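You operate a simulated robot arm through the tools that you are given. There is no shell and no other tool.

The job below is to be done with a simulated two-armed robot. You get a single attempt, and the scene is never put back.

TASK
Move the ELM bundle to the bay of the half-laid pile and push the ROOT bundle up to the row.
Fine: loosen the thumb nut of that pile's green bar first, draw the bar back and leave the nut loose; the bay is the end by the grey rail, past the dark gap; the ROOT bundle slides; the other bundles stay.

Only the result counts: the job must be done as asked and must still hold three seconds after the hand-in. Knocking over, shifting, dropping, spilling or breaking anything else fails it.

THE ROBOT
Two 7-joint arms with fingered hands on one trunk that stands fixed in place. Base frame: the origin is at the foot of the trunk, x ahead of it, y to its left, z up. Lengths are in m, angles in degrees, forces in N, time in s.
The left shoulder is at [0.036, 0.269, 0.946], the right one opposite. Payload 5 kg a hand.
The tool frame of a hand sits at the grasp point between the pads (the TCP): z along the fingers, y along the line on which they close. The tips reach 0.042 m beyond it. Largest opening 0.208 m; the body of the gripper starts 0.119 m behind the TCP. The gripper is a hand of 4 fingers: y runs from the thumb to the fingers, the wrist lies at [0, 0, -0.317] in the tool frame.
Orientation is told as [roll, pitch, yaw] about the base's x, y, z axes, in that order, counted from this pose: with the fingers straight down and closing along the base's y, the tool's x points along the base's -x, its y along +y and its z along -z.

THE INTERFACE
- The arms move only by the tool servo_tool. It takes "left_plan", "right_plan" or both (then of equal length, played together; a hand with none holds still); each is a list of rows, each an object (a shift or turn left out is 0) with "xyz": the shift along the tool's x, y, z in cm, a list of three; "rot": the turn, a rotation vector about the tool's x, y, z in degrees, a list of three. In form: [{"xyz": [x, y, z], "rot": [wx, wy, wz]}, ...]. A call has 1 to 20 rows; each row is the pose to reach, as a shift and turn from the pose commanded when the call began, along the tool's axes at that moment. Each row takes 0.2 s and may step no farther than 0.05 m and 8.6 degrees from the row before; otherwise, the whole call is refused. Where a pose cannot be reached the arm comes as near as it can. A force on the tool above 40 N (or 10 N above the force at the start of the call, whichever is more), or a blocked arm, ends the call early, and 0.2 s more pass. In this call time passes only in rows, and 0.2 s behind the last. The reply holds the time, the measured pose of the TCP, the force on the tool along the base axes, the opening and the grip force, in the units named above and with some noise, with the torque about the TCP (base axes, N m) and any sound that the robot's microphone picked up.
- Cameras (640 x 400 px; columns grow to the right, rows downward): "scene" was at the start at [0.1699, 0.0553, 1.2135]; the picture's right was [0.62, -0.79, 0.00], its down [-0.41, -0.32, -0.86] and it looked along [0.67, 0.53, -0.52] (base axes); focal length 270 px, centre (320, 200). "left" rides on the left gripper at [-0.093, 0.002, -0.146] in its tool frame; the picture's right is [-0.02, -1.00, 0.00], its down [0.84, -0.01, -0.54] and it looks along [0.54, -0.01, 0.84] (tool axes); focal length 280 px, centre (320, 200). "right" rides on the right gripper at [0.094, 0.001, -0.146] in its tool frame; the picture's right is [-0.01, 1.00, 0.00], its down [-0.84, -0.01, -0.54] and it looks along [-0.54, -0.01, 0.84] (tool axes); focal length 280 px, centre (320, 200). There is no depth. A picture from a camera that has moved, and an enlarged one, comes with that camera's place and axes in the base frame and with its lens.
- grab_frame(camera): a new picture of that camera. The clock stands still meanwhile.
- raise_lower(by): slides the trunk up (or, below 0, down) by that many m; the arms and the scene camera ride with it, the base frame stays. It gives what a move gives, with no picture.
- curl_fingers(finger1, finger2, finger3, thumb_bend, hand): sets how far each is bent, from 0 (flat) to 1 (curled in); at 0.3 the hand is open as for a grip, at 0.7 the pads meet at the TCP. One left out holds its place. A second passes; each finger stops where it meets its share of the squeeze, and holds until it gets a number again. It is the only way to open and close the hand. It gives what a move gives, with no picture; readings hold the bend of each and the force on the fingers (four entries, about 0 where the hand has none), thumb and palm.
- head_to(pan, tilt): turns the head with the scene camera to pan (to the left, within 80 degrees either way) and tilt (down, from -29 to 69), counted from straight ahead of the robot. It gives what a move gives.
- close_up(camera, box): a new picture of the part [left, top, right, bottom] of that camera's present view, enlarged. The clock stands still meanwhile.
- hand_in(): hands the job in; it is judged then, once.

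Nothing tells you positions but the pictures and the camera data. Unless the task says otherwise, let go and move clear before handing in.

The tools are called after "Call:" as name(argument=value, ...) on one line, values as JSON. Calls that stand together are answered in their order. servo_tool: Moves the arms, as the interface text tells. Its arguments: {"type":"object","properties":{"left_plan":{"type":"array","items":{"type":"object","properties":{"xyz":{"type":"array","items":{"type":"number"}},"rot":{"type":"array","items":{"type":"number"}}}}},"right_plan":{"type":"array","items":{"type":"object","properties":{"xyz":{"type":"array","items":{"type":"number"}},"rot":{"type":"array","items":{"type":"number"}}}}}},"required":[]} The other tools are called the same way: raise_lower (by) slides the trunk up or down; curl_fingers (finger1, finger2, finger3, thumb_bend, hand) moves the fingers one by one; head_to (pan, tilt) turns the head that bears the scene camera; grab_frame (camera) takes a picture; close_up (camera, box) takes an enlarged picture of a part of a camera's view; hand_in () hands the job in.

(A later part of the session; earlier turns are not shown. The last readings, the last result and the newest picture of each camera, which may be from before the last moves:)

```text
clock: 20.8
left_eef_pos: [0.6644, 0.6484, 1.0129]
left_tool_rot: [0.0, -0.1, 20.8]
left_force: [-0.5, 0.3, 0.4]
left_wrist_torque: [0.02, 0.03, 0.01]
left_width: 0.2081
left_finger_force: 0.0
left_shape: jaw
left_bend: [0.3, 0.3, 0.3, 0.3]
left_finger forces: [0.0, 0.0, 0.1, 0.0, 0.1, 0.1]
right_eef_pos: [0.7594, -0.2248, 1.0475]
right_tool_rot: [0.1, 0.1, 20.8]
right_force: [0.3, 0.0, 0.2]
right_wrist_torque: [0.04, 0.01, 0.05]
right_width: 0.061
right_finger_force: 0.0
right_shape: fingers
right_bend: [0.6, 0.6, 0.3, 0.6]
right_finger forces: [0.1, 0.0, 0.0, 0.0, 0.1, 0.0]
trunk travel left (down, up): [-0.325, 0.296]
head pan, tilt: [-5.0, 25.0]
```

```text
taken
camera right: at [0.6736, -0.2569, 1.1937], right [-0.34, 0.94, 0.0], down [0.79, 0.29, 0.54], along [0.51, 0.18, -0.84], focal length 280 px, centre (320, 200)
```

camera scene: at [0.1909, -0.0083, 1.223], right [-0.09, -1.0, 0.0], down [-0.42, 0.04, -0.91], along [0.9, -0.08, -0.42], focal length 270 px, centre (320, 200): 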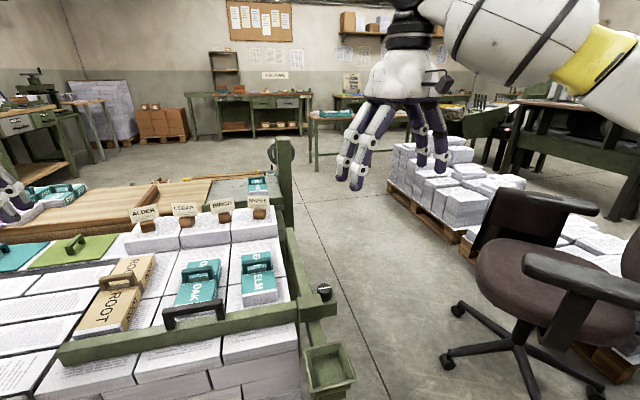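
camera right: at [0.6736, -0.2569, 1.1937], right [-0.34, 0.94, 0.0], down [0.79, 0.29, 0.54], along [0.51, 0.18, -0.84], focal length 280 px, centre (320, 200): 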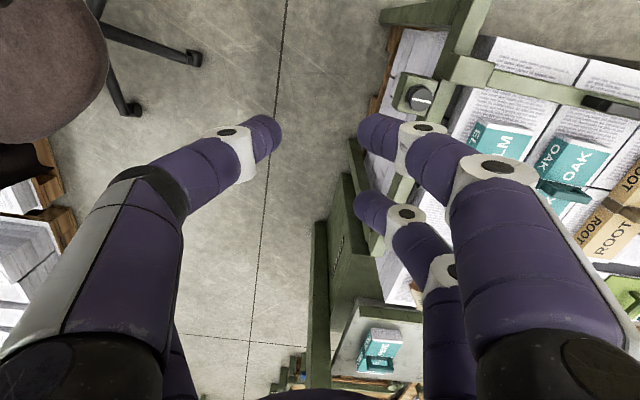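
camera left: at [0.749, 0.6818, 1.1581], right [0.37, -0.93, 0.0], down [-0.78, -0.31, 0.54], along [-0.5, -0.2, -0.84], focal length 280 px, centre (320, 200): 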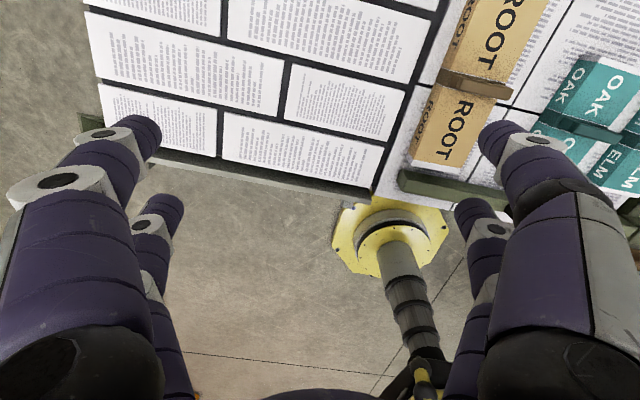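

Each side of the hand has two digits; I need to see where finger3 is so I can pinch the 4 cm knob with a matching pair.

Call:
curl_fingers(hand="right", finger1=0.3, finger2=0.3, finger3=0.6, thumb_bend=0.3)

Call:
grab_frame(camera="right")

Call:
curl_fingers(hand="right", finger1=0.65, finger2=0, finger3=0, thumb_bend=0.65)

Call:
grab_frame(camera="right")

Call:
close_up(camera="scene", box=[320, 60, 480, 200])

```text
clock: 21.8
left_eef_pos: [0.6627, 0.6483, 1.0129]
left_tool_rot: [0.0, 0.0, 20.9]
left_force: [0.8, -0.5, 0.9]
left_wrist_torque: [-0.03, -0.03, 0.0]
left_width: 0.2079
left_finger_force: 0.0
left_shape: jaw
left_bend: [0.3, 0.3, 0.3, 0.3]
left_finger forces: [0.1, 0.0, 0.0, 0.0, 0.0, 0.0]
right_eef_pos: [0.7599, -0.2249, 1.0491]
right_tool_rot: [0.0, 0.0, 20.8]
right_force: [-0.1, 1.3, 0.4]
right_wrist_torque: [-0.01, -0.01, -0.05]
right_width: 0.2182
right_finger_force: 0.0
right_shape: fingers
right_bend: [0.3, 0.3, 0.6, 0.3]
right_finger forces: [0.0, 0.0, 0.1, 0.0, 0.0, 0.1]
trunk travel left (down, up): [-0.325, 0.296]
head pan, tilt: [-5.0, 25.0]
```

```text
taken
camera right: at [0.6736, -0.2569, 1.1937], right [-0.34, 0.94, 0.0], down [0.79, 0.29, 0.54], along [0.51, 0.18, -0.84], focal length 280 px, centre (320, 200)
```

right: 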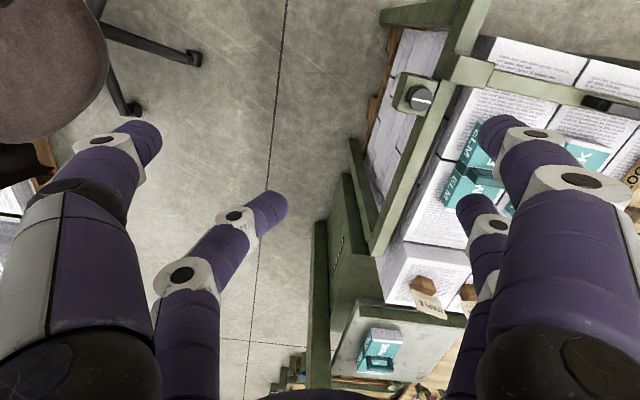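

```text
clock: 22.8
left_eef_pos: [0.6625, 0.6484, 1.0134]
left_tool_rot: [0.0, 0.0, 20.9]
left_force: [0.3, 1.0, -0.7]
left_wrist_torque: [0.04, -0.01, -0.01]
left_width: 0.2078
left_finger_force: 0.1
left_shape: jaw
left_bend: [0.3, 0.3, 0.3, 0.3]
left_finger forces: [0.0, 0.0, 0.0, 0.1, 0.1, 0.1]
right_eef_pos: [0.7608, -0.2246, 1.0467]
right_tool_rot: [-0.1, 0.0, 20.9]
right_force: [-0.5, 0.3, 0.5]
right_wrist_torque: [-0.02, 0.01, 0.0]
right_width: 0.0356
right_finger_force: 0.0
right_shape: fingers
right_bend: [0.65, 0.0, 0.0, 0.65]
right_finger forces: [0.0, 0.0, 0.0, 0.0, 0.1, 0.0]
trunk travel left (down, up): [-0.325, 0.296]
head pan, tilt: [-5.0, 25.0]
```

```text
taken
camera right: at [0.6736, -0.2569, 1.1937], right [-0.34, 0.94, 0.0], down [0.79, 0.29, 0.54], along [0.51, 0.18, -0.84], focal length 280 px, centre (320, 200)
```

right: 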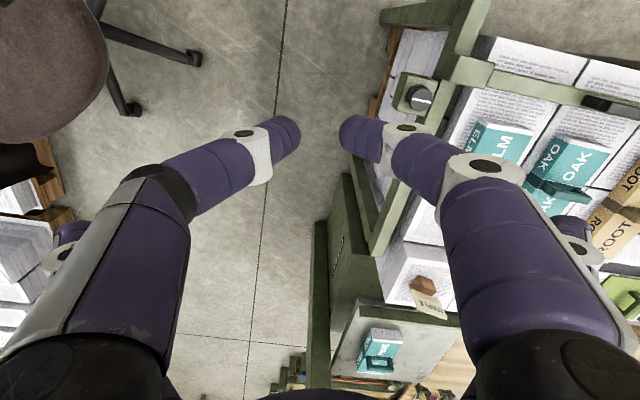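

```text
2.86 times, centred on (400, 130) of scene
camera zoom: at [0.1909, -0.0083, 1.2231], right [-0.09, -1.0, 0.0], down [-0.42, 0.04, -0.91], along [0.9, -0.08, -0.42], focal length 771 px, centre (91, 400)
```

zoom: 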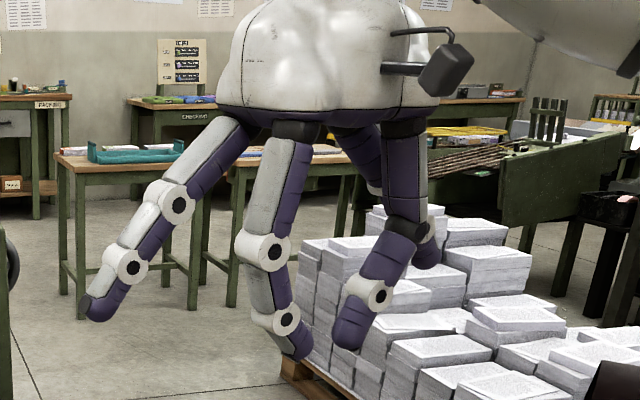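

Thumb opposes finger1 (at tool x≈+0.03) and finger3 opposes finger2, so thumb and finger1 can pinch the knob with the other pair splayed outboard. I'll turn the right hand to yaw ≈ -81° and bring it above the knob.

Call:
servo_tool(right_plan=[{"xyz": [-0.09, 1.12, 1.23], "rot": [0, 0, 8.5]}, {"xyz": [-0.18, 2.24, 2.47], "rot": [0, 0, 17]}, {"xyz": [-0.27, 3.36, 3.7], "rot": [0, 0, 25.5]}, {"xyz": [-0.36, 4.48, 4.93], "rot": [0, 0, 34]}, {"xyz": [-0.45, 5.6, 6.17], "rot": [0, 0, 42.5]}, {"xyz": [-0.54, 6.73, 7.4], "rot": [0, 0, 51]}, {"xyz": [-0.62, 7.85, 8.63], "rot": [0, 0, 59.5]}, {"xyz": [-0.71, 8.97, 9.87], "rot": [0, 0, 68]}, {"xyz": [-0.8, 10.09, 11.1], "rot": [0, 0, 76.5]}, {"xyz": [-0.89, 11.21, 12.3], "rot": [0, 0, 85]}, {"xyz": [-0.98, 12.33, 13.6], "rot": [0, 0, 93.5]}, {"xyz": [-1.07, 13.45, 14.8], "rot": [0, 0, 102]}])

Call:
grab_frame(camera="right")

Call:
head_to(pan=0, tilt=40)

Call:
grab_frame(camera="scene")

```text
clock: 25.4
left_eef_pos: [0.6621, 0.6483, 1.0134]
left_tool_rot: [0.1, 0.0, 21.0]
left_force: [-0.9, 1.1, -0.1]
left_wrist_torque: [0.0, -0.06, 0.03]
left_width: 0.2079
left_finger_force: 0.0
left_shape: jaw
left_bend: [0.3, 0.3, 0.3, 0.3]
left_finger forces: [0.0, 0.0, 0.0, 0.0, 0.1, 0.0]
right_eef_pos: [0.7331, -0.1348, 0.9475]
right_tool_rot: [0.1, 0.3, -49.4]
right_force: [-0.6, -0.2, 0.1]
right_wrist_torque: [-0.01, 0.02, 0.0]
right_width: 0.035
right_finger_force: 0.1
right_shape: fingers
right_bend: [0.65, 0.0, 0.0, 0.65]
right_finger forces: [0.0, 0.0, 0.0, 0.1, 0.1, 0.0]
right hand out of reach, approached as far as the arm can: row 9, 10, 11, 12
trunk travel left (down, up): [-0.325, 0.296]
head pan, tilt: [-5.0, 25.0]
```

```text
taken
camera right: at [0.6757, -0.0644, 1.0928], right [0.77, 0.64, 0.0], down [0.54, -0.65, 0.53], along [0.34, -0.41, -0.84], focal length 280 px, centre (320, 200)
```

right: 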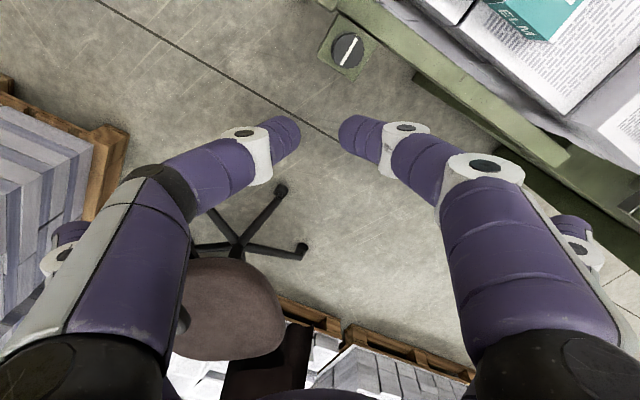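

```text
clock: 26.1
left_eef_pos: [0.6621, 0.6479, 1.0113]
left_tool_rot: [0.0, 0.1, 20.8]
left_force: [-0.4, -0.6, 0.7]
left_wrist_torque: [-0.03, -0.03, -0.01]
left_width: 0.208
left_finger_force: 0.2
left_shape: jaw
left_bend: [0.3, 0.3, 0.3, 0.3]
left_finger forces: [0.0, 0.0, 0.0, 0.0, 0.0, 0.0]
right_eef_pos: [0.7337, -0.1372, 0.9469]
right_tool_rot: [-0.1, 0.3, -49.5]
right_force: [0.1, 0.1, -0.7]
right_wrist_torque: [0.01, 0.03, -0.01]
right_width: 0.0351
right_finger_force: 0.1
right_shape: fingers
right_bend: [0.65, 0.0, 0.0, 0.65]
right_finger forces: [0.0, 0.1, 0.0, 0.1, 0.0, 0.0]
trunk travel left (down, up): [-0.325, 0.296]
head pan, tilt: [0.0, 40.0]
```

```text
taken
camera scene: at [0.1841, -0.0004, 1.1998], right [0.0, -1.0, 0.0], down [-0.64, 0.0, -0.77], along [0.77, 0.0, -0.64], focal length 270 px, centre (320, 200)
```

scene: 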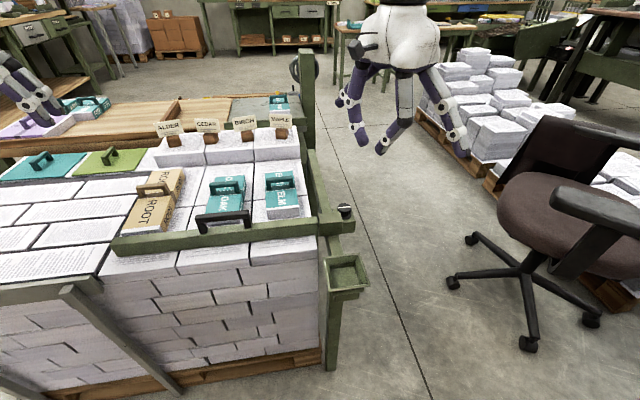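

The right wrist stops near yaw -50°, so I'll use the range from there upward. I'll check the knob bracket closely, and tuck finger2 in to keep it off the ELM bundle during the turn.

Call:
close_up(camera="right", box=[280, 0, 600, 200])

Call:
close_up(camera="scene", box=[280, 160, 400, 320])

Call:
curl_fingers(hand="right", finger1=0.55, finger2=1.0, finger3=0, thumb_bend=0.55)

Call:
grab_frame(camera="right")

Call:
close_up(camera="scene", box=[320, 0, 480, 160])

```text
2.00 times, centred on (440, 100) of right
camera zoom: at [0.676, -0.0649, 1.0926], right [0.77, 0.64, 0.0], down [0.54, -0.65, 0.53], along [0.34, -0.41, -0.85], focal length 561 px, centre (80, 400)
```

zoom: 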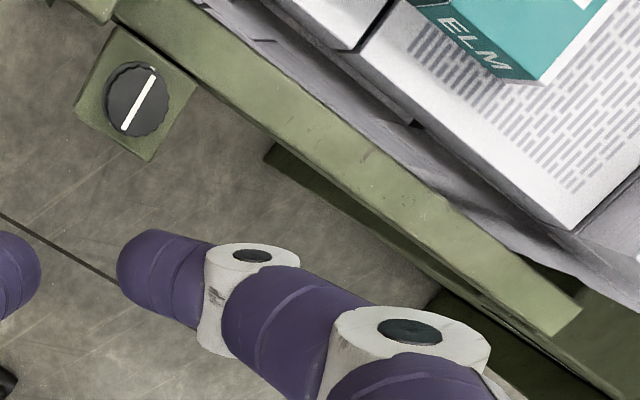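

```text
2.50 times, centred on (340, 240) of scene
camera zoom: at [0.1841, -0.0004, 1.1998], right [0.0, -1.0, 0.0], down [-0.64, 0.0, -0.77], along [0.77, 0.0, -0.64], focal length 674 px, centre (270, 100)
```

zoom: 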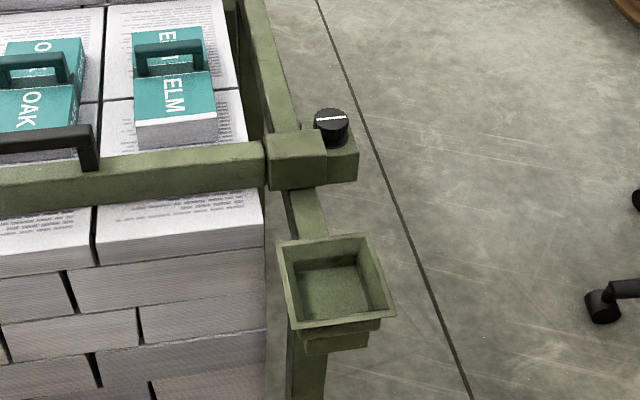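

```text
clock: 27.1
left_eef_pos: [0.6628, 0.6484, 1.0112]
left_tool_rot: [0.1, -0.1, 20.8]
left_force: [-0.2, 0.2, -0.1]
left_wrist_torque: [-0.01, 0.0, 0.02]
left_width: 0.2081
left_finger_force: 0.1
left_shape: jaw
left_bend: [0.3, 0.3, 0.3, 0.3]
left_finger forces: [0.1, 0.0, 0.1, 0.0, 0.0, 0.1]
right_eef_pos: [0.7349, -0.136, 0.9465]
right_tool_rot: [0.1, 0.3, -49.5]
right_force: [0.0, -0.6, -0.7]
right_wrist_torque: [0.04, 0.02, -0.02]
right_width: 0.0857
right_finger_force: 0.1
right_shape: fingers
right_bend: [0.55, 1.0, 0.0, 0.55]
right_finger forces: [0.0, 0.1, 0.0, 0.1, 0.0, 0.0]
trunk travel left (down, up): [-0.325, 0.296]
head pan, tilt: [0.0, 40.0]
```

```text
taken
camera right: at [0.676, -0.0649, 1.0926], right [0.77, 0.64, 0.0], down [0.54, -0.65, 0.53], along [0.34, -0.41, -0.85], focal length 280 px, centre (320, 200)
```

right: 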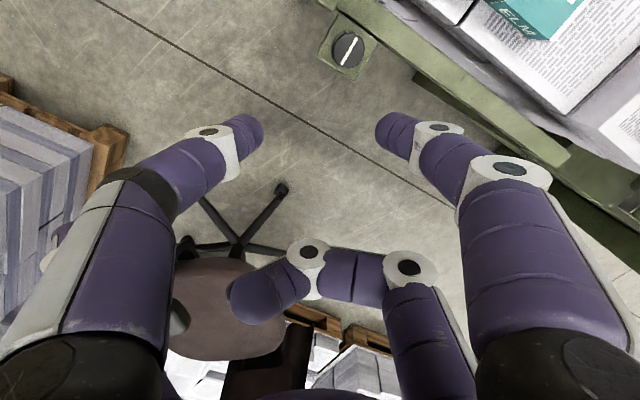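

```text
2.50 times, centred on (400, 80) of scene
camera zoom: at [0.1841, -0.0003, 1.1997], right [0.0, -1.0, 0.0], down [-0.64, 0.0, -0.77], along [0.77, 0.0, -0.64], focal length 674 px, centre (120, 500)
```

zoom: 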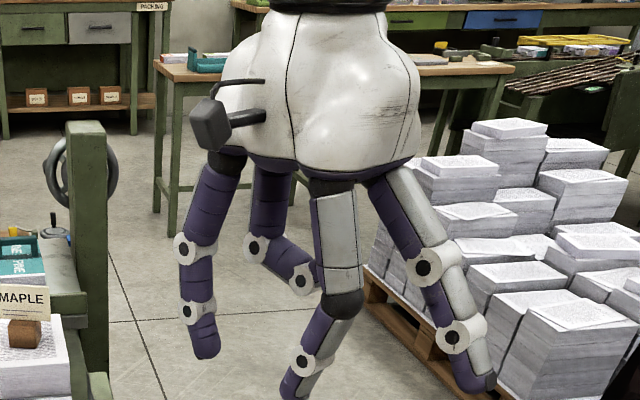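

Call:
close_up(camera="scene", box=[300, 190, 380, 250])

Call:
close_up(camera="right", box=[280, 0, 400, 90])

Call:
servo_tool(right_plan=[{"xyz": [0, 0, 0], "rot": [0, 0, 0]}])

```text
6.67 times, centred on (340, 220) of scene
camera zoom: at [0.1841, -0.0003, 1.1997], right [0.0, -1.0, 0.0], down [-0.64, 0.0, -0.77], along [0.77, 0.0, -0.64], focal length 1798 px, centre (187, 67)
```

zoom: 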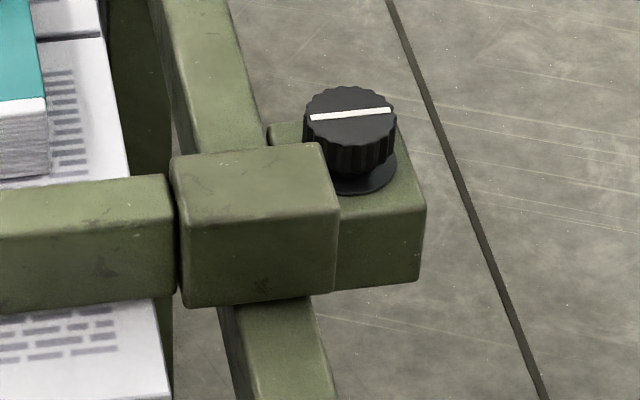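

```text
4.44 times, centred on (340, 45) of right
camera zoom: at [0.676, -0.0649, 1.0926], right [0.77, 0.64, 0.0], down [0.54, -0.65, 0.53], along [0.34, -0.41, -0.85], focal length 1246 px, centre (231, 889)
```

zoom: 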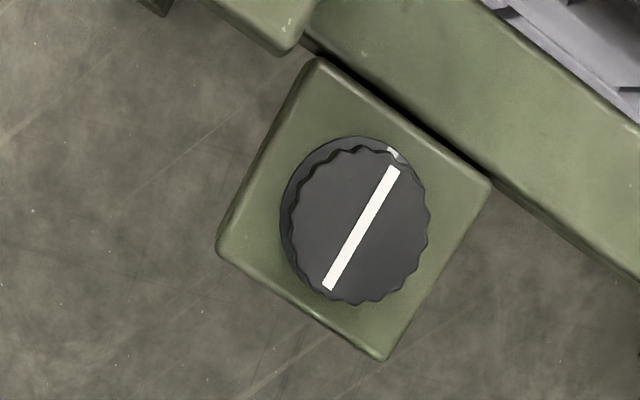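

```text
clock: 27.5
left_eef_pos: [0.6633, 0.6481, 1.0124]
left_tool_rot: [0.0, 0.1, 20.8]
left_force: [-0.1, 0.1, -0.7]
left_wrist_torque: [0.03, 0.0, -0.02]
left_width: 0.208
left_finger_force: 0.0
left_shape: jaw
left_bend: [0.3, 0.3, 0.3, 0.3]
left_finger forces: [0.0, 0.0, 0.0, 0.0, 0.0, 0.0]
right_eef_pos: [0.7338, -0.1367, 0.947]
right_tool_rot: [0.0, 0.3, -49.5]
right_force: [-0.3, 0.9, -1.1]
right_wrist_torque: [0.03, -0.02, -0.01]
right_width: 0.0859
right_finger_force: 0.1
right_shape: fingers
right_bend: [0.55, 1.0, 0.0, 0.55]
right_finger forces: [0.0, 0.1, 0.1, 0.0, 0.0, 0.0]
trunk travel left (down, up): [-0.325, 0.296]
head pan, tilt: [0.0, 40.0]
```

The bracket top is at z≈0.698, the rail top at 0.705 and the knob top at about 0.725, with the knob centre near (0.7195, -0.0657). I'll bring the thumb–finger1 pair over it, staying above at z≈0.80 first.

Call:
servo_tool(right_plan=[{"xyz": [1.6, 1.75, 0]}, {"xyz": [3.2, 3.5, 0]}, {"xyz": [3.2, 3.5, 4]}, {"xyz": [3.2, 3.5, 8]}, {"xyz": [3.2, 3.5, 12]}, {"xyz": [3.2, 3.5, 14.5]}])

Call:
grab_frame(camera="right")

Call:
close_up(camera="scene", box=[280, 130, 440, 250])

```text
clock: 28.9
left_eef_pos: [0.6633, 0.6475, 1.0124]
left_tool_rot: [0.0, -0.1, 20.8]
left_force: [0.8, 0.0, -0.3]
left_wrist_torque: [0.02, 0.13, -0.03]
left_width: 0.2078
left_finger_force: 0.1
left_shape: jaw
left_bend: [0.3, 0.3, 0.3, 0.3]
left_finger forces: [0.1, 0.0, 0.0, 0.0, 0.0, 0.0]
right_eef_pos: [0.7578, -0.0943, 0.8127]
right_tool_rot: [-0.2, 2.0, -46.9]
right_force: [-1.0, -0.4, 0.9]
right_wrist_torque: [0.03, 0.08, 0.01]
right_width: 0.086
right_finger_force: 0.0
right_shape: fingers
right_bend: [0.55, 1.0, 0.0, 0.55]
right_finger forces: [0.0, 0.0, 0.0, 0.0, 0.0, 0.0]
right hand out of reach, approached as far as the arm can: row 3, 4, 5, 6
trunk travel left (down, up): [-0.325, 0.296]
head pan, tilt: [0.0, 40.0]
```

```text
taken
camera right: at [0.7008, -0.0293, 0.9616], right [0.74, 0.67, 0.0], down [0.58, -0.64, 0.51], along [0.34, -0.38, -0.86], focal length 280 px, centre (320, 200)
```

right: 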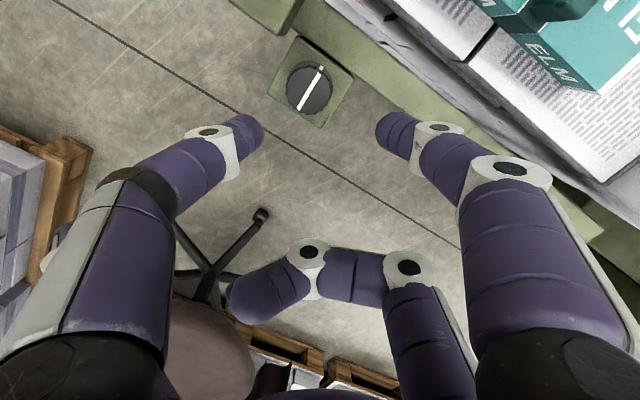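

```text
3.33 times, centred on (360, 190) of scene
camera zoom: at [0.1846, -0.0002, 1.1995], right [0.0, -1.0, 0.0], down [-0.64, 0.0, -0.77], along [0.77, 0.0, -0.64], focal length 899 px, centre (187, 233)
```

zoom: 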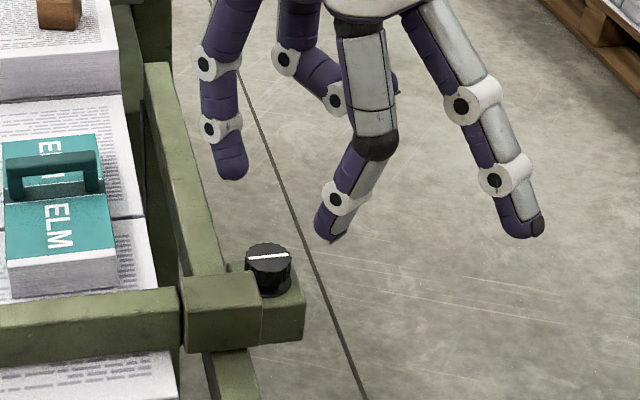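

The arm is near its turn limit there, so I'll back off to yaw ≈ -38° with the hand upright and re-centre on the knob.

Call:
servo_tool(right_plan=[{"xyz": [0.8, -0.2, 0.3], "rot": [0, -1, -4.5]}, {"xyz": [1.64, -0.37, 0.6], "rot": [0, -2, -8.9]}])

Call:
close_up(camera="right", box=[200, 20, 440, 170])

```text
clock: 29.5
left_eef_pos: [0.6625, 0.6486, 1.0126]
left_tool_rot: [0.1, -0.1, 20.8]
left_force: [-0.6, 0.7, 0.4]
left_wrist_torque: [-0.01, -0.02, 0.01]
left_width: 0.2081
left_finger_force: 0.0
left_shape: jaw
left_bend: [0.3, 0.3, 0.3, 0.3]
left_finger forces: [0.0, 0.1, 0.0, 0.0, 0.0, 0.1]
right_eef_pos: [0.7423, -0.0845, 0.8073]
right_tool_rot: [-0.1, 0.0, -38.1]
right_force: [-0.1, 0.9, 0.6]
right_wrist_torque: [-0.02, 0.01, -0.03]
right_width: 0.0861
right_finger_force: 0.0
right_shape: fingers
right_bend: [0.55, 1.0, 0.0, 0.55]
right_finger forces: [0.0, 0.0, 0.1, 0.0, 0.1, 0.0]
trunk travel left (down, up): [-0.325, 0.296]
head pan, tilt: [0.0, 40.0]
```

```text
2.67 times, centred on (320, 95) of right
camera zoom: at [0.6714, -0.0263, 0.9541], right [0.63, 0.78, 0.0], down [0.66, -0.53, 0.54], along [0.42, -0.34, -0.84], focal length 748 px, centre (320, 480)
```

zoom: 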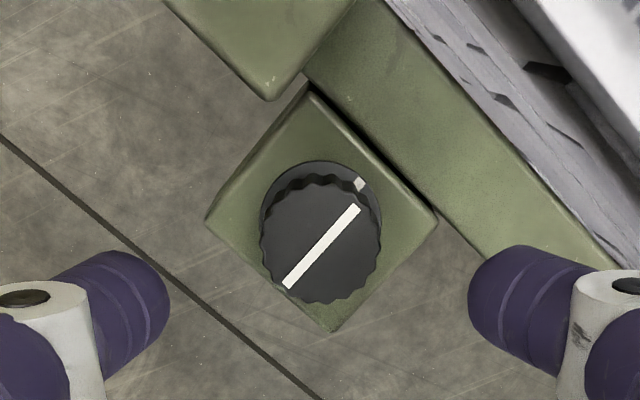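

The knob is centred between thumb and finger1. I'll descend to z≈0.752 and pinch it.

Call:
servo_tool(right_plan=[{"xyz": [0.2, 0, 2.8]}, {"xyz": [0.25, 0, 4.6]}, {"xyz": [0.25, 0, 5.5]}])

Call:
curl_fingers(hand="right", finger1=0.7, thumb_bend=0.7)

Call:
close_up(camera="right", box=[200, 20, 440, 170])

Call:
close_up(camera="scene", box=[280, 160, 400, 250])

```text
clock: 30.3
left_eef_pos: [0.6631, 0.648, 1.0121]
left_tool_rot: [0.0, 0.0, 20.8]
left_force: [0.4, 0.5, 0.2]
left_wrist_torque: [0.0, 0.02, -0.01]
left_width: 0.2079
left_finger_force: 0.2
left_shape: jaw
left_bend: [0.3, 0.3, 0.3, 0.3]
left_finger forces: [0.0, 0.0, 0.0, 0.1, 0.0, 0.0]
right_eef_pos: [0.7397, -0.0827, 0.7553]
right_tool_rot: [-0.1, 0.2, -38.0]
right_force: [-0.4, -0.5, -0.6]
right_wrist_torque: [-0.03, 0.03, -0.01]
right_width: 0.0863
right_finger_force: 0.0
right_shape: fingers
right_bend: [0.55, 1.0, 0.0, 0.55]
right_finger forces: [0.1, 0.0, 0.0, 0.0, 0.0, 0.0]
trunk travel left (down, up): [-0.325, 0.296]
head pan, tilt: [0.0, 40.0]
```

```text
clock: 31.3
left_eef_pos: [0.6631, 0.6489, 1.0122]
left_tool_rot: [0.0, 0.0, 20.8]
left_force: [0.1, -0.1, 0.1]
left_wrist_torque: [0.01, 0.0, -0.03]
left_width: 0.2078
left_finger_force: 0.1
left_shape: jaw
left_bend: [0.3, 0.3, 0.3, 0.3]
left_finger forces: [0.0, 0.0, 0.0, 0.0, 0.0, 0.0]
right_eef_pos: [0.7398, -0.0824, 0.754]
right_tool_rot: [-0.1, 0.1, -38.0]
right_force: [-3.3, -2.1, -2.1]
right_wrist_torque: [-0.1, 0.07, 0.12]
right_width: 0.0423
right_finger_force: 12.4
right_shape: fingers
right_bend: [0.63, 1.0, 0.0, 0.66]
right_finger forces: [10.0, 0.0, 0.1, 0.0, 14.7, 0.0]
trunk travel left (down, up): [-0.325, 0.296]
head pan, tilt: [0.0, 40.0]
```

```text
2.67 times, centred on (320, 95) of right
camera zoom: at [0.6683, -0.0247, 0.9003], right [0.63, 0.78, 0.0], down [0.66, -0.53, 0.54], along [0.42, -0.34, -0.84], focal length 748 px, centre (320, 480)
```

zoom: 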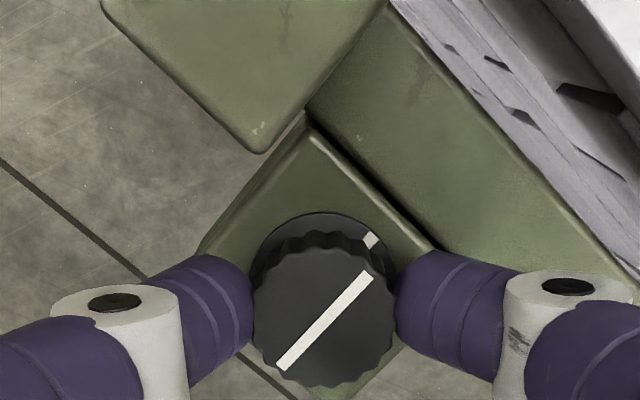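

```text
4.44 times, centred on (340, 205) of scene
camera zoom: at [0.1841, -0.0004, 1.1997], right [0.0, -1.0, 0.0], down [-0.64, 0.0, -0.77], along [0.77, 0.0, -0.64], focal length 1199 px, centre (231, 178)
```

zoom: 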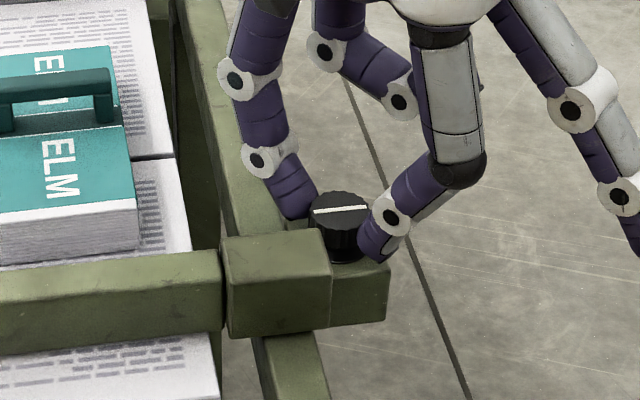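

The knob is held (about 12 N, width 42 mm). I'll turn it counter-clockwise (seen from above) about its own axis, first by 24°, and check the white line.

Call:
servo_tool(right_plan=[{"xyz": [0.01, 0.39, 0], "rot": [0, 0, -8]}, {"xyz": [0.08, 0.78, 0], "rot": [0, 0, -16]}, {"xyz": [0.2, 1.15, 0], "rot": [0, 0, -24]}])

Call:
close_up(camera="right", box=[200, 20, 440, 170])

Call:
close_up(camera="scene", box=[280, 160, 400, 250])

```text
clock: 32.1
left_eef_pos: [0.6632, 0.6483, 1.0124]
left_tool_rot: [0.0, 0.0, 20.7]
left_force: [-0.1, -0.5, 0.6]
left_wrist_torque: [0.0, 0.03, -0.02]
left_width: 0.208
left_finger_force: 0.1
left_shape: jaw
left_bend: [0.3, 0.3, 0.3, 0.3]
left_finger forces: [0.0, 0.1, 0.0, 0.0, 0.0, 0.0]
right_eef_pos: [0.7449, -0.0718, 0.7533]
right_tool_rot: [0.0, 0.1, -14.0]
right_force: [1.3, -8.0, -3.0]
right_wrist_torque: [-0.32, -0.1, 0.19]
right_width: 0.0424
right_finger_force: 12.1
right_shape: fingers
right_bend: [0.63, 1.0, 0.0, 0.66]
right_finger forces: [8.8, 0.1, 0.0, 0.0, 16.4, 0.0]
trunk travel left (down, up): [-0.325, 0.296]
head pan, tilt: [0.0, 40.0]
```

```text
2.67 times, centred on (320, 95) of right
camera zoom: at [0.656, -0.0484, 0.9005], right [0.26, 0.97, 0.0], down [0.82, -0.22, 0.54], along [0.52, -0.14, -0.84], focal length 748 px, centre (320, 480)
```

zoom: 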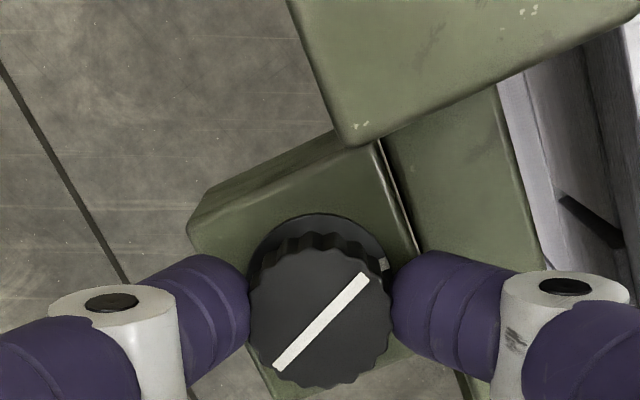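

```text
4.44 times, centred on (340, 205) of scene
camera zoom: at [0.1843, -0.0006, 1.1997], right [0.0, -1.0, 0.0], down [-0.64, 0.0, -0.77], along [0.77, 0.0, -0.64], focal length 1199 px, centre (231, 178)
```

zoom: 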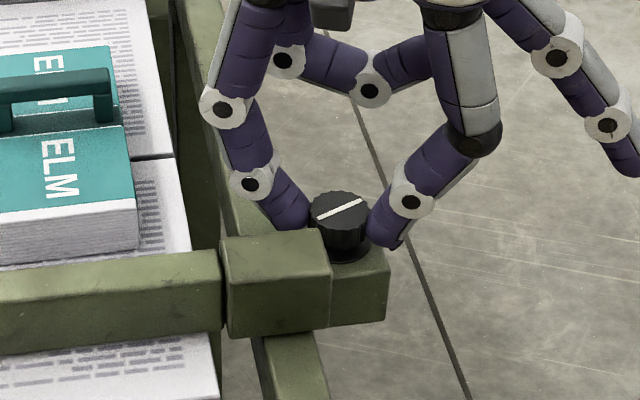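

The knob turns with the fingers (the line has left its index mark). I'll carry on another 40° with a slight centring correction.

Call:
servo_tool(right_plan=[{"xyz": [-0.02, 0.31, 0], "rot": [0, 0, -8]}, {"xyz": [0, 0.69, 0], "rot": [0, 0, -16]}, {"xyz": [0.09, 1.07, 0], "rot": [0, 0, -24]}, {"xyz": [0.22, 1.43, 0], "rot": [0, 0, -32]}, {"xyz": [0.41, 1.77, 0], "rot": [0, 0, -40]}])

Call:
close_up(camera="right", box=[200, 20, 440, 170])

Call:
close_up(camera="scene", box=[280, 160, 400, 250])

```text
clock: 33.3
left_eef_pos: [0.6633, 0.6479, 1.0124]
left_tool_rot: [0.0, -0.1, 20.9]
left_force: [-0.7, 0.0, 0.3]
left_wrist_torque: [0.05, -0.05, 0.0]
left_width: 0.2079
left_finger_force: 0.1
left_shape: jaw
left_bend: [0.3, 0.3, 0.3, 0.3]
left_finger forces: [0.0, 0.0, 0.0, 0.1, 0.0, 0.0]
right_eef_pos: [0.7444, -0.0536, 0.7538]
right_tool_rot: [0.0, 0.1, 26.2]
right_force: [-5.6, -5.8, 2.4]
right_wrist_torque: [-0.18, 0.23, 0.06]
right_width: 0.0424
right_finger_force: 13.1
right_shape: fingers
right_bend: [0.63, 1.0, 0.0, 0.67]
right_finger forces: [11.7, 0.0, 0.0, 0.0, 14.5, 0.1]
trunk travel left (down, up): [-0.325, 0.296]
head pan, tilt: [0.0, 40.0]
```

```text
2.67 times, centred on (320, 95) of right
camera zoom: at [0.6613, -0.0938, 0.8998], right [-0.43, 0.9, 0.0], down [0.76, 0.36, 0.54], along [0.49, 0.23, -0.84], focal length 748 px, centre (320, 480)
```

zoom: 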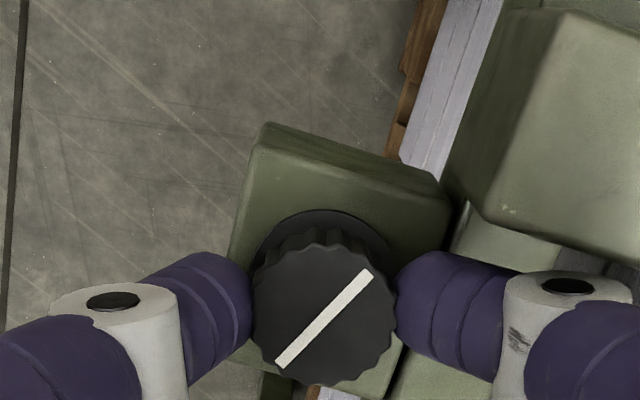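

```text
4.44 times, centred on (340, 205) of scene
camera zoom: at [0.1837, -0.0005, 1.1999], right [0.0, -1.0, 0.0], down [-0.64, 0.0, -0.77], along [0.77, 0.0, -0.64], focal length 1199 px, centre (231, 178)
```

zoom: 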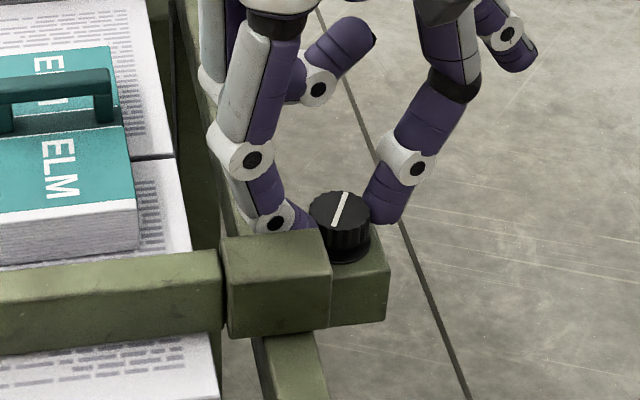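

Turned 64° so far with no stop felt. I'll open, lift, swing the hand back about the knob axis and take a second bite.

Call:
curl_fingers(hand="right", finger1=0.56, thumb_bend=0.56)

Call:
servo_tool(right_plan=[{"xyz": [0, 0, -3.5]}, {"xyz": [0.08, -0.38, -3.5], "rot": [0, 0, 8]}, {"xyz": [0.21, -0.74, -3.5], "rot": [0, 0, 16]}, {"xyz": [0.39, -1.09, -3.5], "rot": [0, 0, 24]}, {"xyz": [0.61, -1.4, -3.5], "rot": [0, 0, 32]}, {"xyz": [0.88, -1.68, -3.5], "rot": [0, 0, 40]}, {"xyz": [1.18, -1.92, -3.5], "rot": [0, 0, 48]}, {"xyz": [1.52, -2.12, -3.5], "rot": [0, 0, 56]}, {"xyz": [1.88, -2.26, -3.5], "rot": [0, 0, 64]}])

Call:
close_up(camera="right", box=[200, 20, 440, 170])

```text
clock: 34.3
left_eef_pos: [0.6639, 0.6483, 1.0109]
left_tool_rot: [-0.1, 0.1, 20.7]
left_force: [0.2, 0.5, -0.4]
left_wrist_torque: [0.01, -0.02, 0.04]
left_width: 0.2079
left_finger_force: 0.1
left_shape: jaw
left_bend: [0.3, 0.3, 0.3, 0.3]
left_finger forces: [0.0, 0.0, 0.1, 0.0, 0.0, 0.1]
right_eef_pos: [0.7452, -0.0538, 0.7532]
right_tool_rot: [0.0, 0.1, 26.1]
right_force: [0.4, 0.0, 0.2]
right_wrist_torque: [-0.02, -0.02, -0.03]
right_width: 0.0804
right_finger_force: 0.0
right_shape: fingers
right_bend: [0.56, 1.0, 0.0, 0.56]
right_finger forces: [0.1, 0.0, 0.1, 0.0, 0.1, 0.0]
trunk travel left (down, up): [-0.325, 0.296]
head pan, tilt: [0.0, 40.0]
```

```text
clock: 36.3
left_eef_pos: [0.6612, 0.6507, 1.0122]
left_tool_rot: [-0.1, -0.1, 20.8]
left_force: [-1.4, 0.6, 0.7]
left_wrist_torque: [-0.16, -0.12, -0.01]
left_width: 0.2078
left_finger_force: 0.1
left_shape: jaw
left_bend: [0.3, 0.3, 0.3, 0.3]
left_finger forces: [0.0, 0.1, 0.0, 0.1, 0.0, 0.1]
right_eef_pos: [0.7389, -0.0805, 0.7904]
right_tool_rot: [0.0, -0.1, -38.0]
right_force: [-0.4, 0.6, -0.1]
right_wrist_torque: [-0.09, 0.02, 0.01]
right_width: 0.0809
right_finger_force: 0.1
right_shape: fingers
right_bend: [0.56, 1.0, 0.0, 0.56]
right_finger forces: [0.1, 0.0, 0.1, 0.0, 0.0, 0.0]
trunk travel left (down, up): [-0.325, 0.296]
head pan, tilt: [0.0, 40.0]
```

```text
2.67 times, centred on (320, 95) of right
camera zoom: at [0.6664, -0.0228, 0.935], right [0.63, 0.78, 0.0], down [0.66, -0.53, 0.54], along [0.42, -0.34, -0.84], focal length 748 px, centre (320, 480)
```

zoom: 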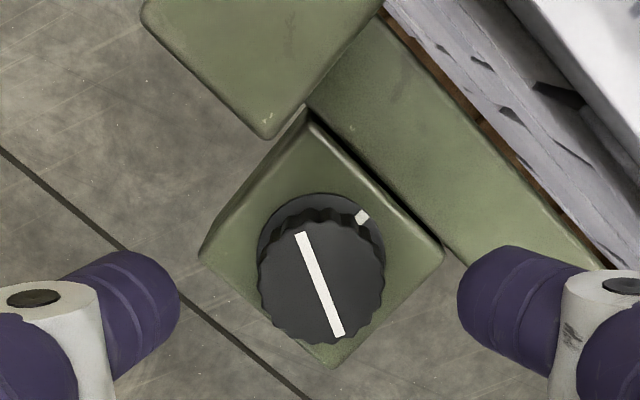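

Call:
servo_tool(right_plan=[{"xyz": [-0.3, 0, 2]}, {"xyz": [-0.3, 0, 3.75]}])

Call:
curl_fingers(hand="right", finger1=0.7, thumb_bend=0.7)

Call:
servo_tool(right_plan=[{"xyz": [0.0, 0.35, 0], "rot": [0, 0, -8]}, {"xyz": [0.05, 0.73, 0], "rot": [0, 0, -16]}, {"xyz": [0.15, 1.1, 0], "rot": [0, 0, -24]}, {"xyz": [0.3, 1.45, 0], "rot": [0, 0, -32]}, {"xyz": [0.5, 1.77, 0], "rot": [0, 0, -40]}, {"xyz": [0.75, 2.05, 0], "rot": [0, 0, -48]}, {"xyz": [1.05, 2.3, 0], "rot": [0, 0, -56]}, {"xyz": [1.38, 2.5, 0], "rot": [0, 0, -64]}])

Call:
close_up(camera="right", box=[200, 20, 440, 170])

Call:
close_up(camera="scene", box=[280, 160, 400, 250])

```text
clock: 36.9
left_eef_pos: [0.6637, 0.6479, 1.0119]
left_tool_rot: [0.0, 0.0, 20.7]
left_force: [0.4, 0.4, 0.4]
left_wrist_torque: [0.04, 0.0, -0.03]
left_width: 0.208
left_finger_force: 0.1
left_shape: jaw
left_bend: [0.3, 0.3, 0.3, 0.3]
left_finger forces: [0.0, 0.1, 0.1, 0.0, 0.1, 0.0]
right_eef_pos: [0.7395, -0.0841, 0.7524]
right_tool_rot: [0.1, 0.1, -38.0]
right_force: [0.2, 0.0, 2.2]
right_wrist_torque: [0.04, -0.05, 0.0]
right_width: 0.0806
right_finger_force: 0.5
right_shape: fingers
right_bend: [0.56, 1.0, 0.0, 0.56]
right_finger forces: [1.7, 0.0, 0.1, 0.0, 0.0, 0.0]
trunk travel left (down, up): [-0.325, 0.296]
head pan, tilt: [0.0, 40.0]
```

```text
clock: 37.9
left_eef_pos: [0.6628, 0.6488, 1.0116]
left_tool_rot: [0.0, 0.0, 20.8]
left_force: [-0.9, -0.2, 0.3]
left_wrist_torque: [0.04, -0.02, -0.02]
left_width: 0.2079
left_finger_force: 0.0
left_shape: jaw
left_bend: [0.3, 0.3, 0.3, 0.3]
left_finger forces: [0.0, 0.1, 0.0, 0.1, 0.0, 0.0]
right_eef_pos: [0.7404, -0.0831, 0.7509]
right_tool_rot: [-0.1, 0.1, -37.9]
right_force: [-3.0, -2.6, -1.8]
right_wrist_torque: [-0.09, 0.04, 0.09]
right_width: 0.0424
right_finger_force: 12.8
right_shape: fingers
right_bend: [0.63, 1.0, 0.0, 0.66]
right_finger forces: [10.6, 0.0, 0.0, 0.1, 14.2, 0.0]
trunk travel left (down, up): [-0.325, 0.296]
head pan, tilt: [0.0, 40.0]
```

```text
clock: 39.7
left_eef_pos: [0.6638, 0.649, 1.0127]
left_tool_rot: [0.0, 0.0, 20.8]
left_force: [-0.5, -0.1, 1.0]
left_wrist_torque: [0.0, 0.01, -0.04]
left_width: 0.2081
left_finger_force: 0.1
left_shape: jaw
left_bend: [0.3, 0.3, 0.3, 0.3]
left_finger forces: [0.1, 0.0, 0.0, 0.0, 0.0, 0.0]
right_eef_pos: [0.7433, -0.0562, 0.7503]
right_tool_rot: [0.0, 0.1, 26.1]
right_force: [-7.0, -3.5, 0.5]
right_wrist_torque: [-0.08, 0.2, -0.42]
right_width: 0.0419
right_finger_force: 13.4
right_shape: fingers
right_bend: [0.62, 1.0, 0.0, 0.67]
right_finger forces: [11.8, 0.0, 0.1, 0.0, 15.6, 0.0]
trunk travel left (down, up): [-0.325, 0.296]
head pan, tilt: [0.0, 40.0]
```

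```text
2.67 times, centred on (320, 95) of right
camera zoom: at [0.6613, -0.0968, 0.8965], right [-0.43, 0.9, 0.0], down [0.76, 0.36, 0.54], along [0.49, 0.23, -0.84], focal length 748 px, centre (320, 480)
```

zoom: 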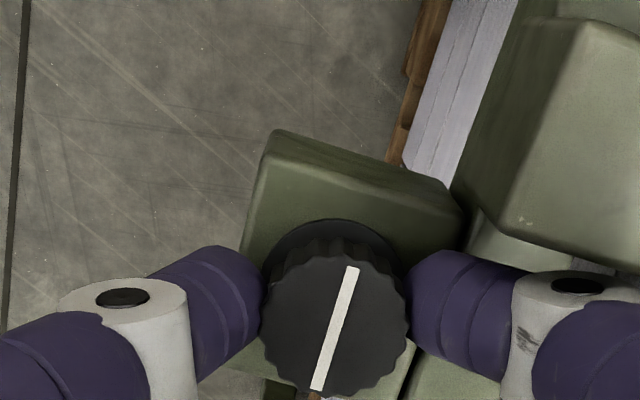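

```text
4.44 times, centred on (340, 205) of scene
camera zoom: at [0.1837, -0.0005, 1.1998], right [0.0, -1.0, 0.0], down [-0.64, 0.0, -0.77], along [0.77, 0.0, -0.64], focal length 1199 px, centre (231, 178)
```

zoom: 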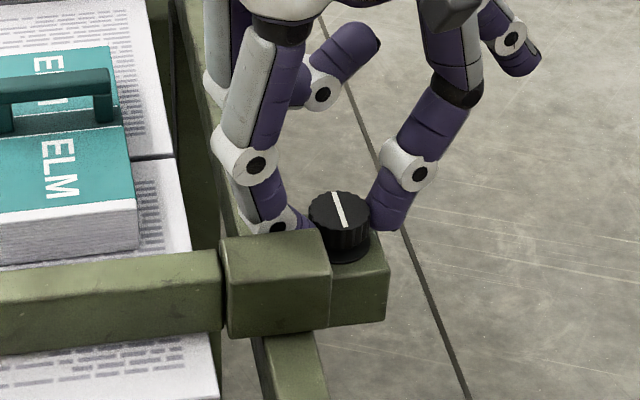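

The knob slipped in my fingers after about 90° total: it has reached its loose stop. I'll release it, retreat the right hand, and look at the result.

Call:
curl_fingers(hand="right", finger1=0.5, thumb_bend=0.5)

Call:
servo_tool(right_plan=[{"xyz": [0, 0, -4]}, {"xyz": [0, 0, -8]}, {"xyz": [0, -3, -12]}, {"xyz": [0, -7, -16]}, {"xyz": [0, -11, -20]}, {"xyz": [0, -15, -22]}, {"xyz": [0, -19, -22]}])

Call:
curl_fingers(hand="right", finger1=0.3, finger2=0.3, finger3=0.3, thumb_bend=0.3)

Call:
head_to(pan=12, tilt=42)

Call:
grab_frame(camera="scene")

Call:
close_up(camera="scene", box=[300, 180, 440, 280])

Call:
close_up(camera="scene", box=[180, 120, 340, 220])

```text
clock: 40.7
left_eef_pos: [0.6616, 0.6494, 1.0135]
left_tool_rot: [0.0, -0.1, 20.7]
left_force: [0.3, -0.3, 0.8]
left_wrist_torque: [-0.02, 0.0, 0.0]
left_width: 0.2079
left_finger_force: 0.0
left_shape: jaw
left_bend: [0.3, 0.3, 0.3, 0.3]
left_finger forces: [0.0, 0.1, 0.0, 0.0, 0.0, 0.0]
right_eef_pos: [0.7456, -0.0559, 0.7522]
right_tool_rot: [0.0, -0.1, 26.0]
right_force: [7.4, 0.6, 19.2]
right_wrist_torque: [0.88, 0.67, -0.35]
right_width: 0.1057
right_finger_force: 10.1
right_shape: fingers
right_bend: [0.52, 1.0, 0.0, 0.5]
right_finger forces: [20.1, 0.1, 0.0, 0.0, 0.0, 0.0]
trunk travel left (down, up): [-0.325, 0.296]
head pan, tilt: [0.0, 40.0]
```

```text
refused: row 4 steps farther than a row can; nothing moved
```

```text
clock: 41.7
left_eef_pos: [0.6629, 0.6492, 1.0128]
left_tool_rot: [0.0, -0.1, 20.8]
left_force: [1.0, 0.4, 0.8]
left_wrist_torque: [0.01, 0.0, 0.01]
left_width: 0.2077
left_finger_force: 0.0
left_shape: jaw
left_bend: [0.3, 0.3, 0.3, 0.3]
left_finger forces: [0.0, 0.0, 0.0, 0.1, 0.1, 0.0]
right_eef_pos: [0.7445, -0.0572, 0.7507]
right_tool_rot: [0.1, 0.3, 26.0]
right_force: [-1.2, -11.1, 1.2]
right_wrist_torque: [-0.3, 0.03, 0.04]
right_width: 0.2182
right_finger_force: 5.0
right_shape: fingers
right_bend: [0.3, 0.45, 0.3, 0.3]
right_finger forces: [0.0, 9.9, 0.0, 0.1, 0.0, 0.1]
trunk travel left (down, up): [-0.325, 0.296]
head pan, tilt: [0.0, 40.0]
```

```text
clock: 42.5
left_eef_pos: [0.6636, 0.6481, 1.0118]
left_tool_rot: [-0.1, 0.0, 20.8]
left_force: [-0.3, -0.1, -1.2]
left_wrist_torque: [-0.02, -0.01, 0.01]
left_width: 0.2079
left_finger_force: 0.0
left_shape: jaw
left_bend: [0.3, 0.3, 0.3, 0.3]
left_finger forces: [0.0, 0.0, 0.0, 0.1, 0.0, 0.0]
right_eef_pos: [0.7443, -0.0542, 0.7499]
right_tool_rot: [0.1, 0.1, 26.0]
right_force: [-0.1, -0.6, -0.5]
right_wrist_torque: [0.05, -0.01, 0.01]
right_width: 0.2184
right_finger_force: 0.0
right_shape: fingers
right_bend: [0.3, 0.3, 0.3, 0.3]
right_finger forces: [0.0, 0.1, 0.0, 0.1, 0.1, 0.1]
trunk travel left (down, up): [-0.325, 0.296]
head pan, tilt: [12.0, 42.0]
```

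```text
taken
camera scene: at [0.1809, 0.0171, 1.1968], right [0.21, -0.98, 0.0], down [-0.65, -0.14, -0.74], along [0.73, 0.15, -0.67], focal length 270 px, centre (320, 200)
```

scene: 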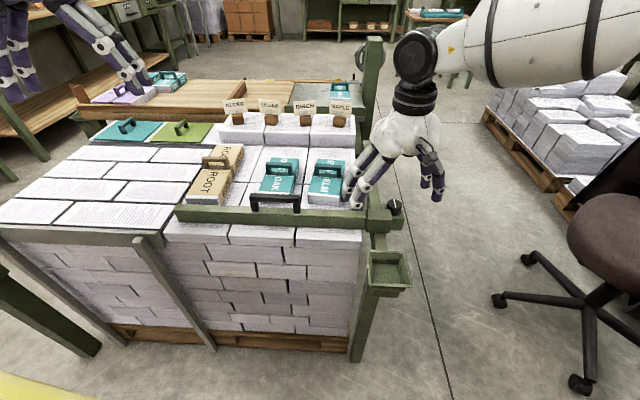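

```text
4.00 times, centred on (370, 230) of scene
camera zoom: at [0.1809, 0.0171, 1.1968], right [0.21, -0.98, 0.0], down [-0.65, -0.14, -0.74], along [0.73, 0.15, -0.67], focal length 1079 px, centre (120, 80)
```

zoom: 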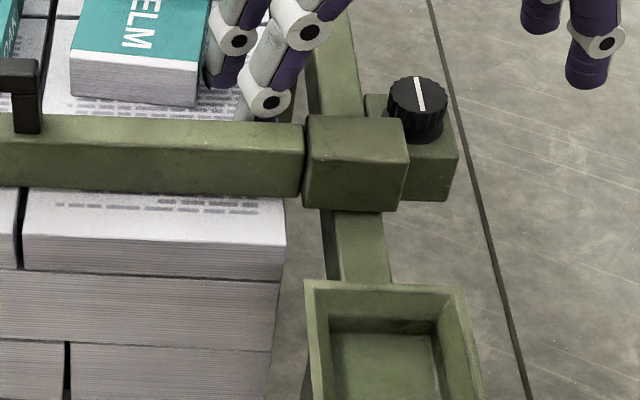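

```text
4.00 times, centred on (260, 170) of scene
camera zoom: at [0.1809, 0.0171, 1.1968], right [0.21, -0.98, 0.0], down [-0.65, -0.14, -0.74], along [0.73, 0.15, -0.67], focal length 1079 px, centre (560, 320)
```

zoom: 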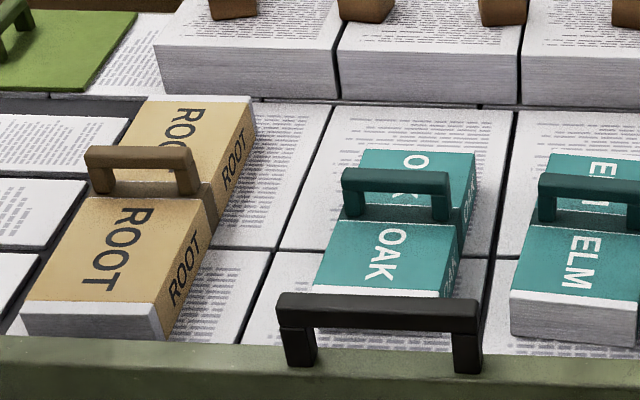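

The retreat plan was refused for a step being too long, so the hand opened in place. I'll check through the wrist camera that nothing is hooked before lifting straight up.

Call:
grab_frame(camera="right")

Call:
close_up(camera="scene", box=[300, 140, 420, 230])

```text
taken
camera right: at [0.6616, -0.0958, 0.8964], right [-0.43, 0.9, 0.0], down [0.76, 0.36, 0.54], along [0.49, 0.23, -0.84], focal length 280 px, centre (320, 200)
```

right: 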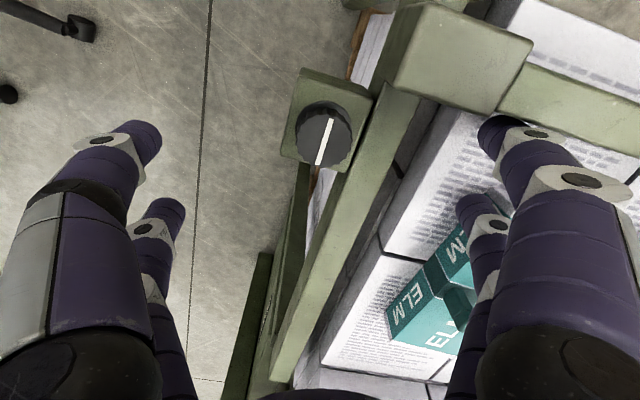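

```text
4.44 times, centred on (360, 185) of scene
camera zoom: at [0.1809, 0.0171, 1.1968], right [0.21, -0.98, 0.0], down [-0.65, -0.14, -0.74], along [0.73, 0.15, -0.67], focal length 1199 px, centre (142, 267)
```

zoom: 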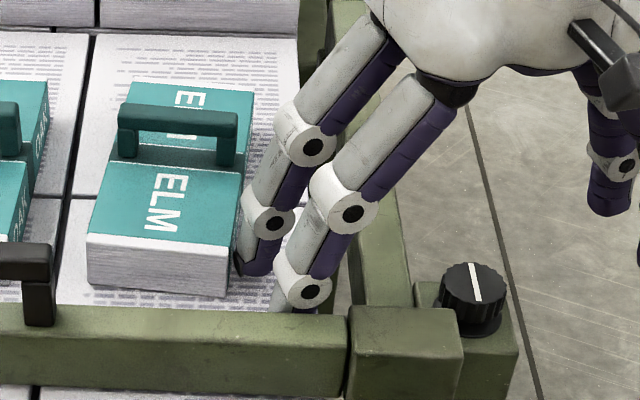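

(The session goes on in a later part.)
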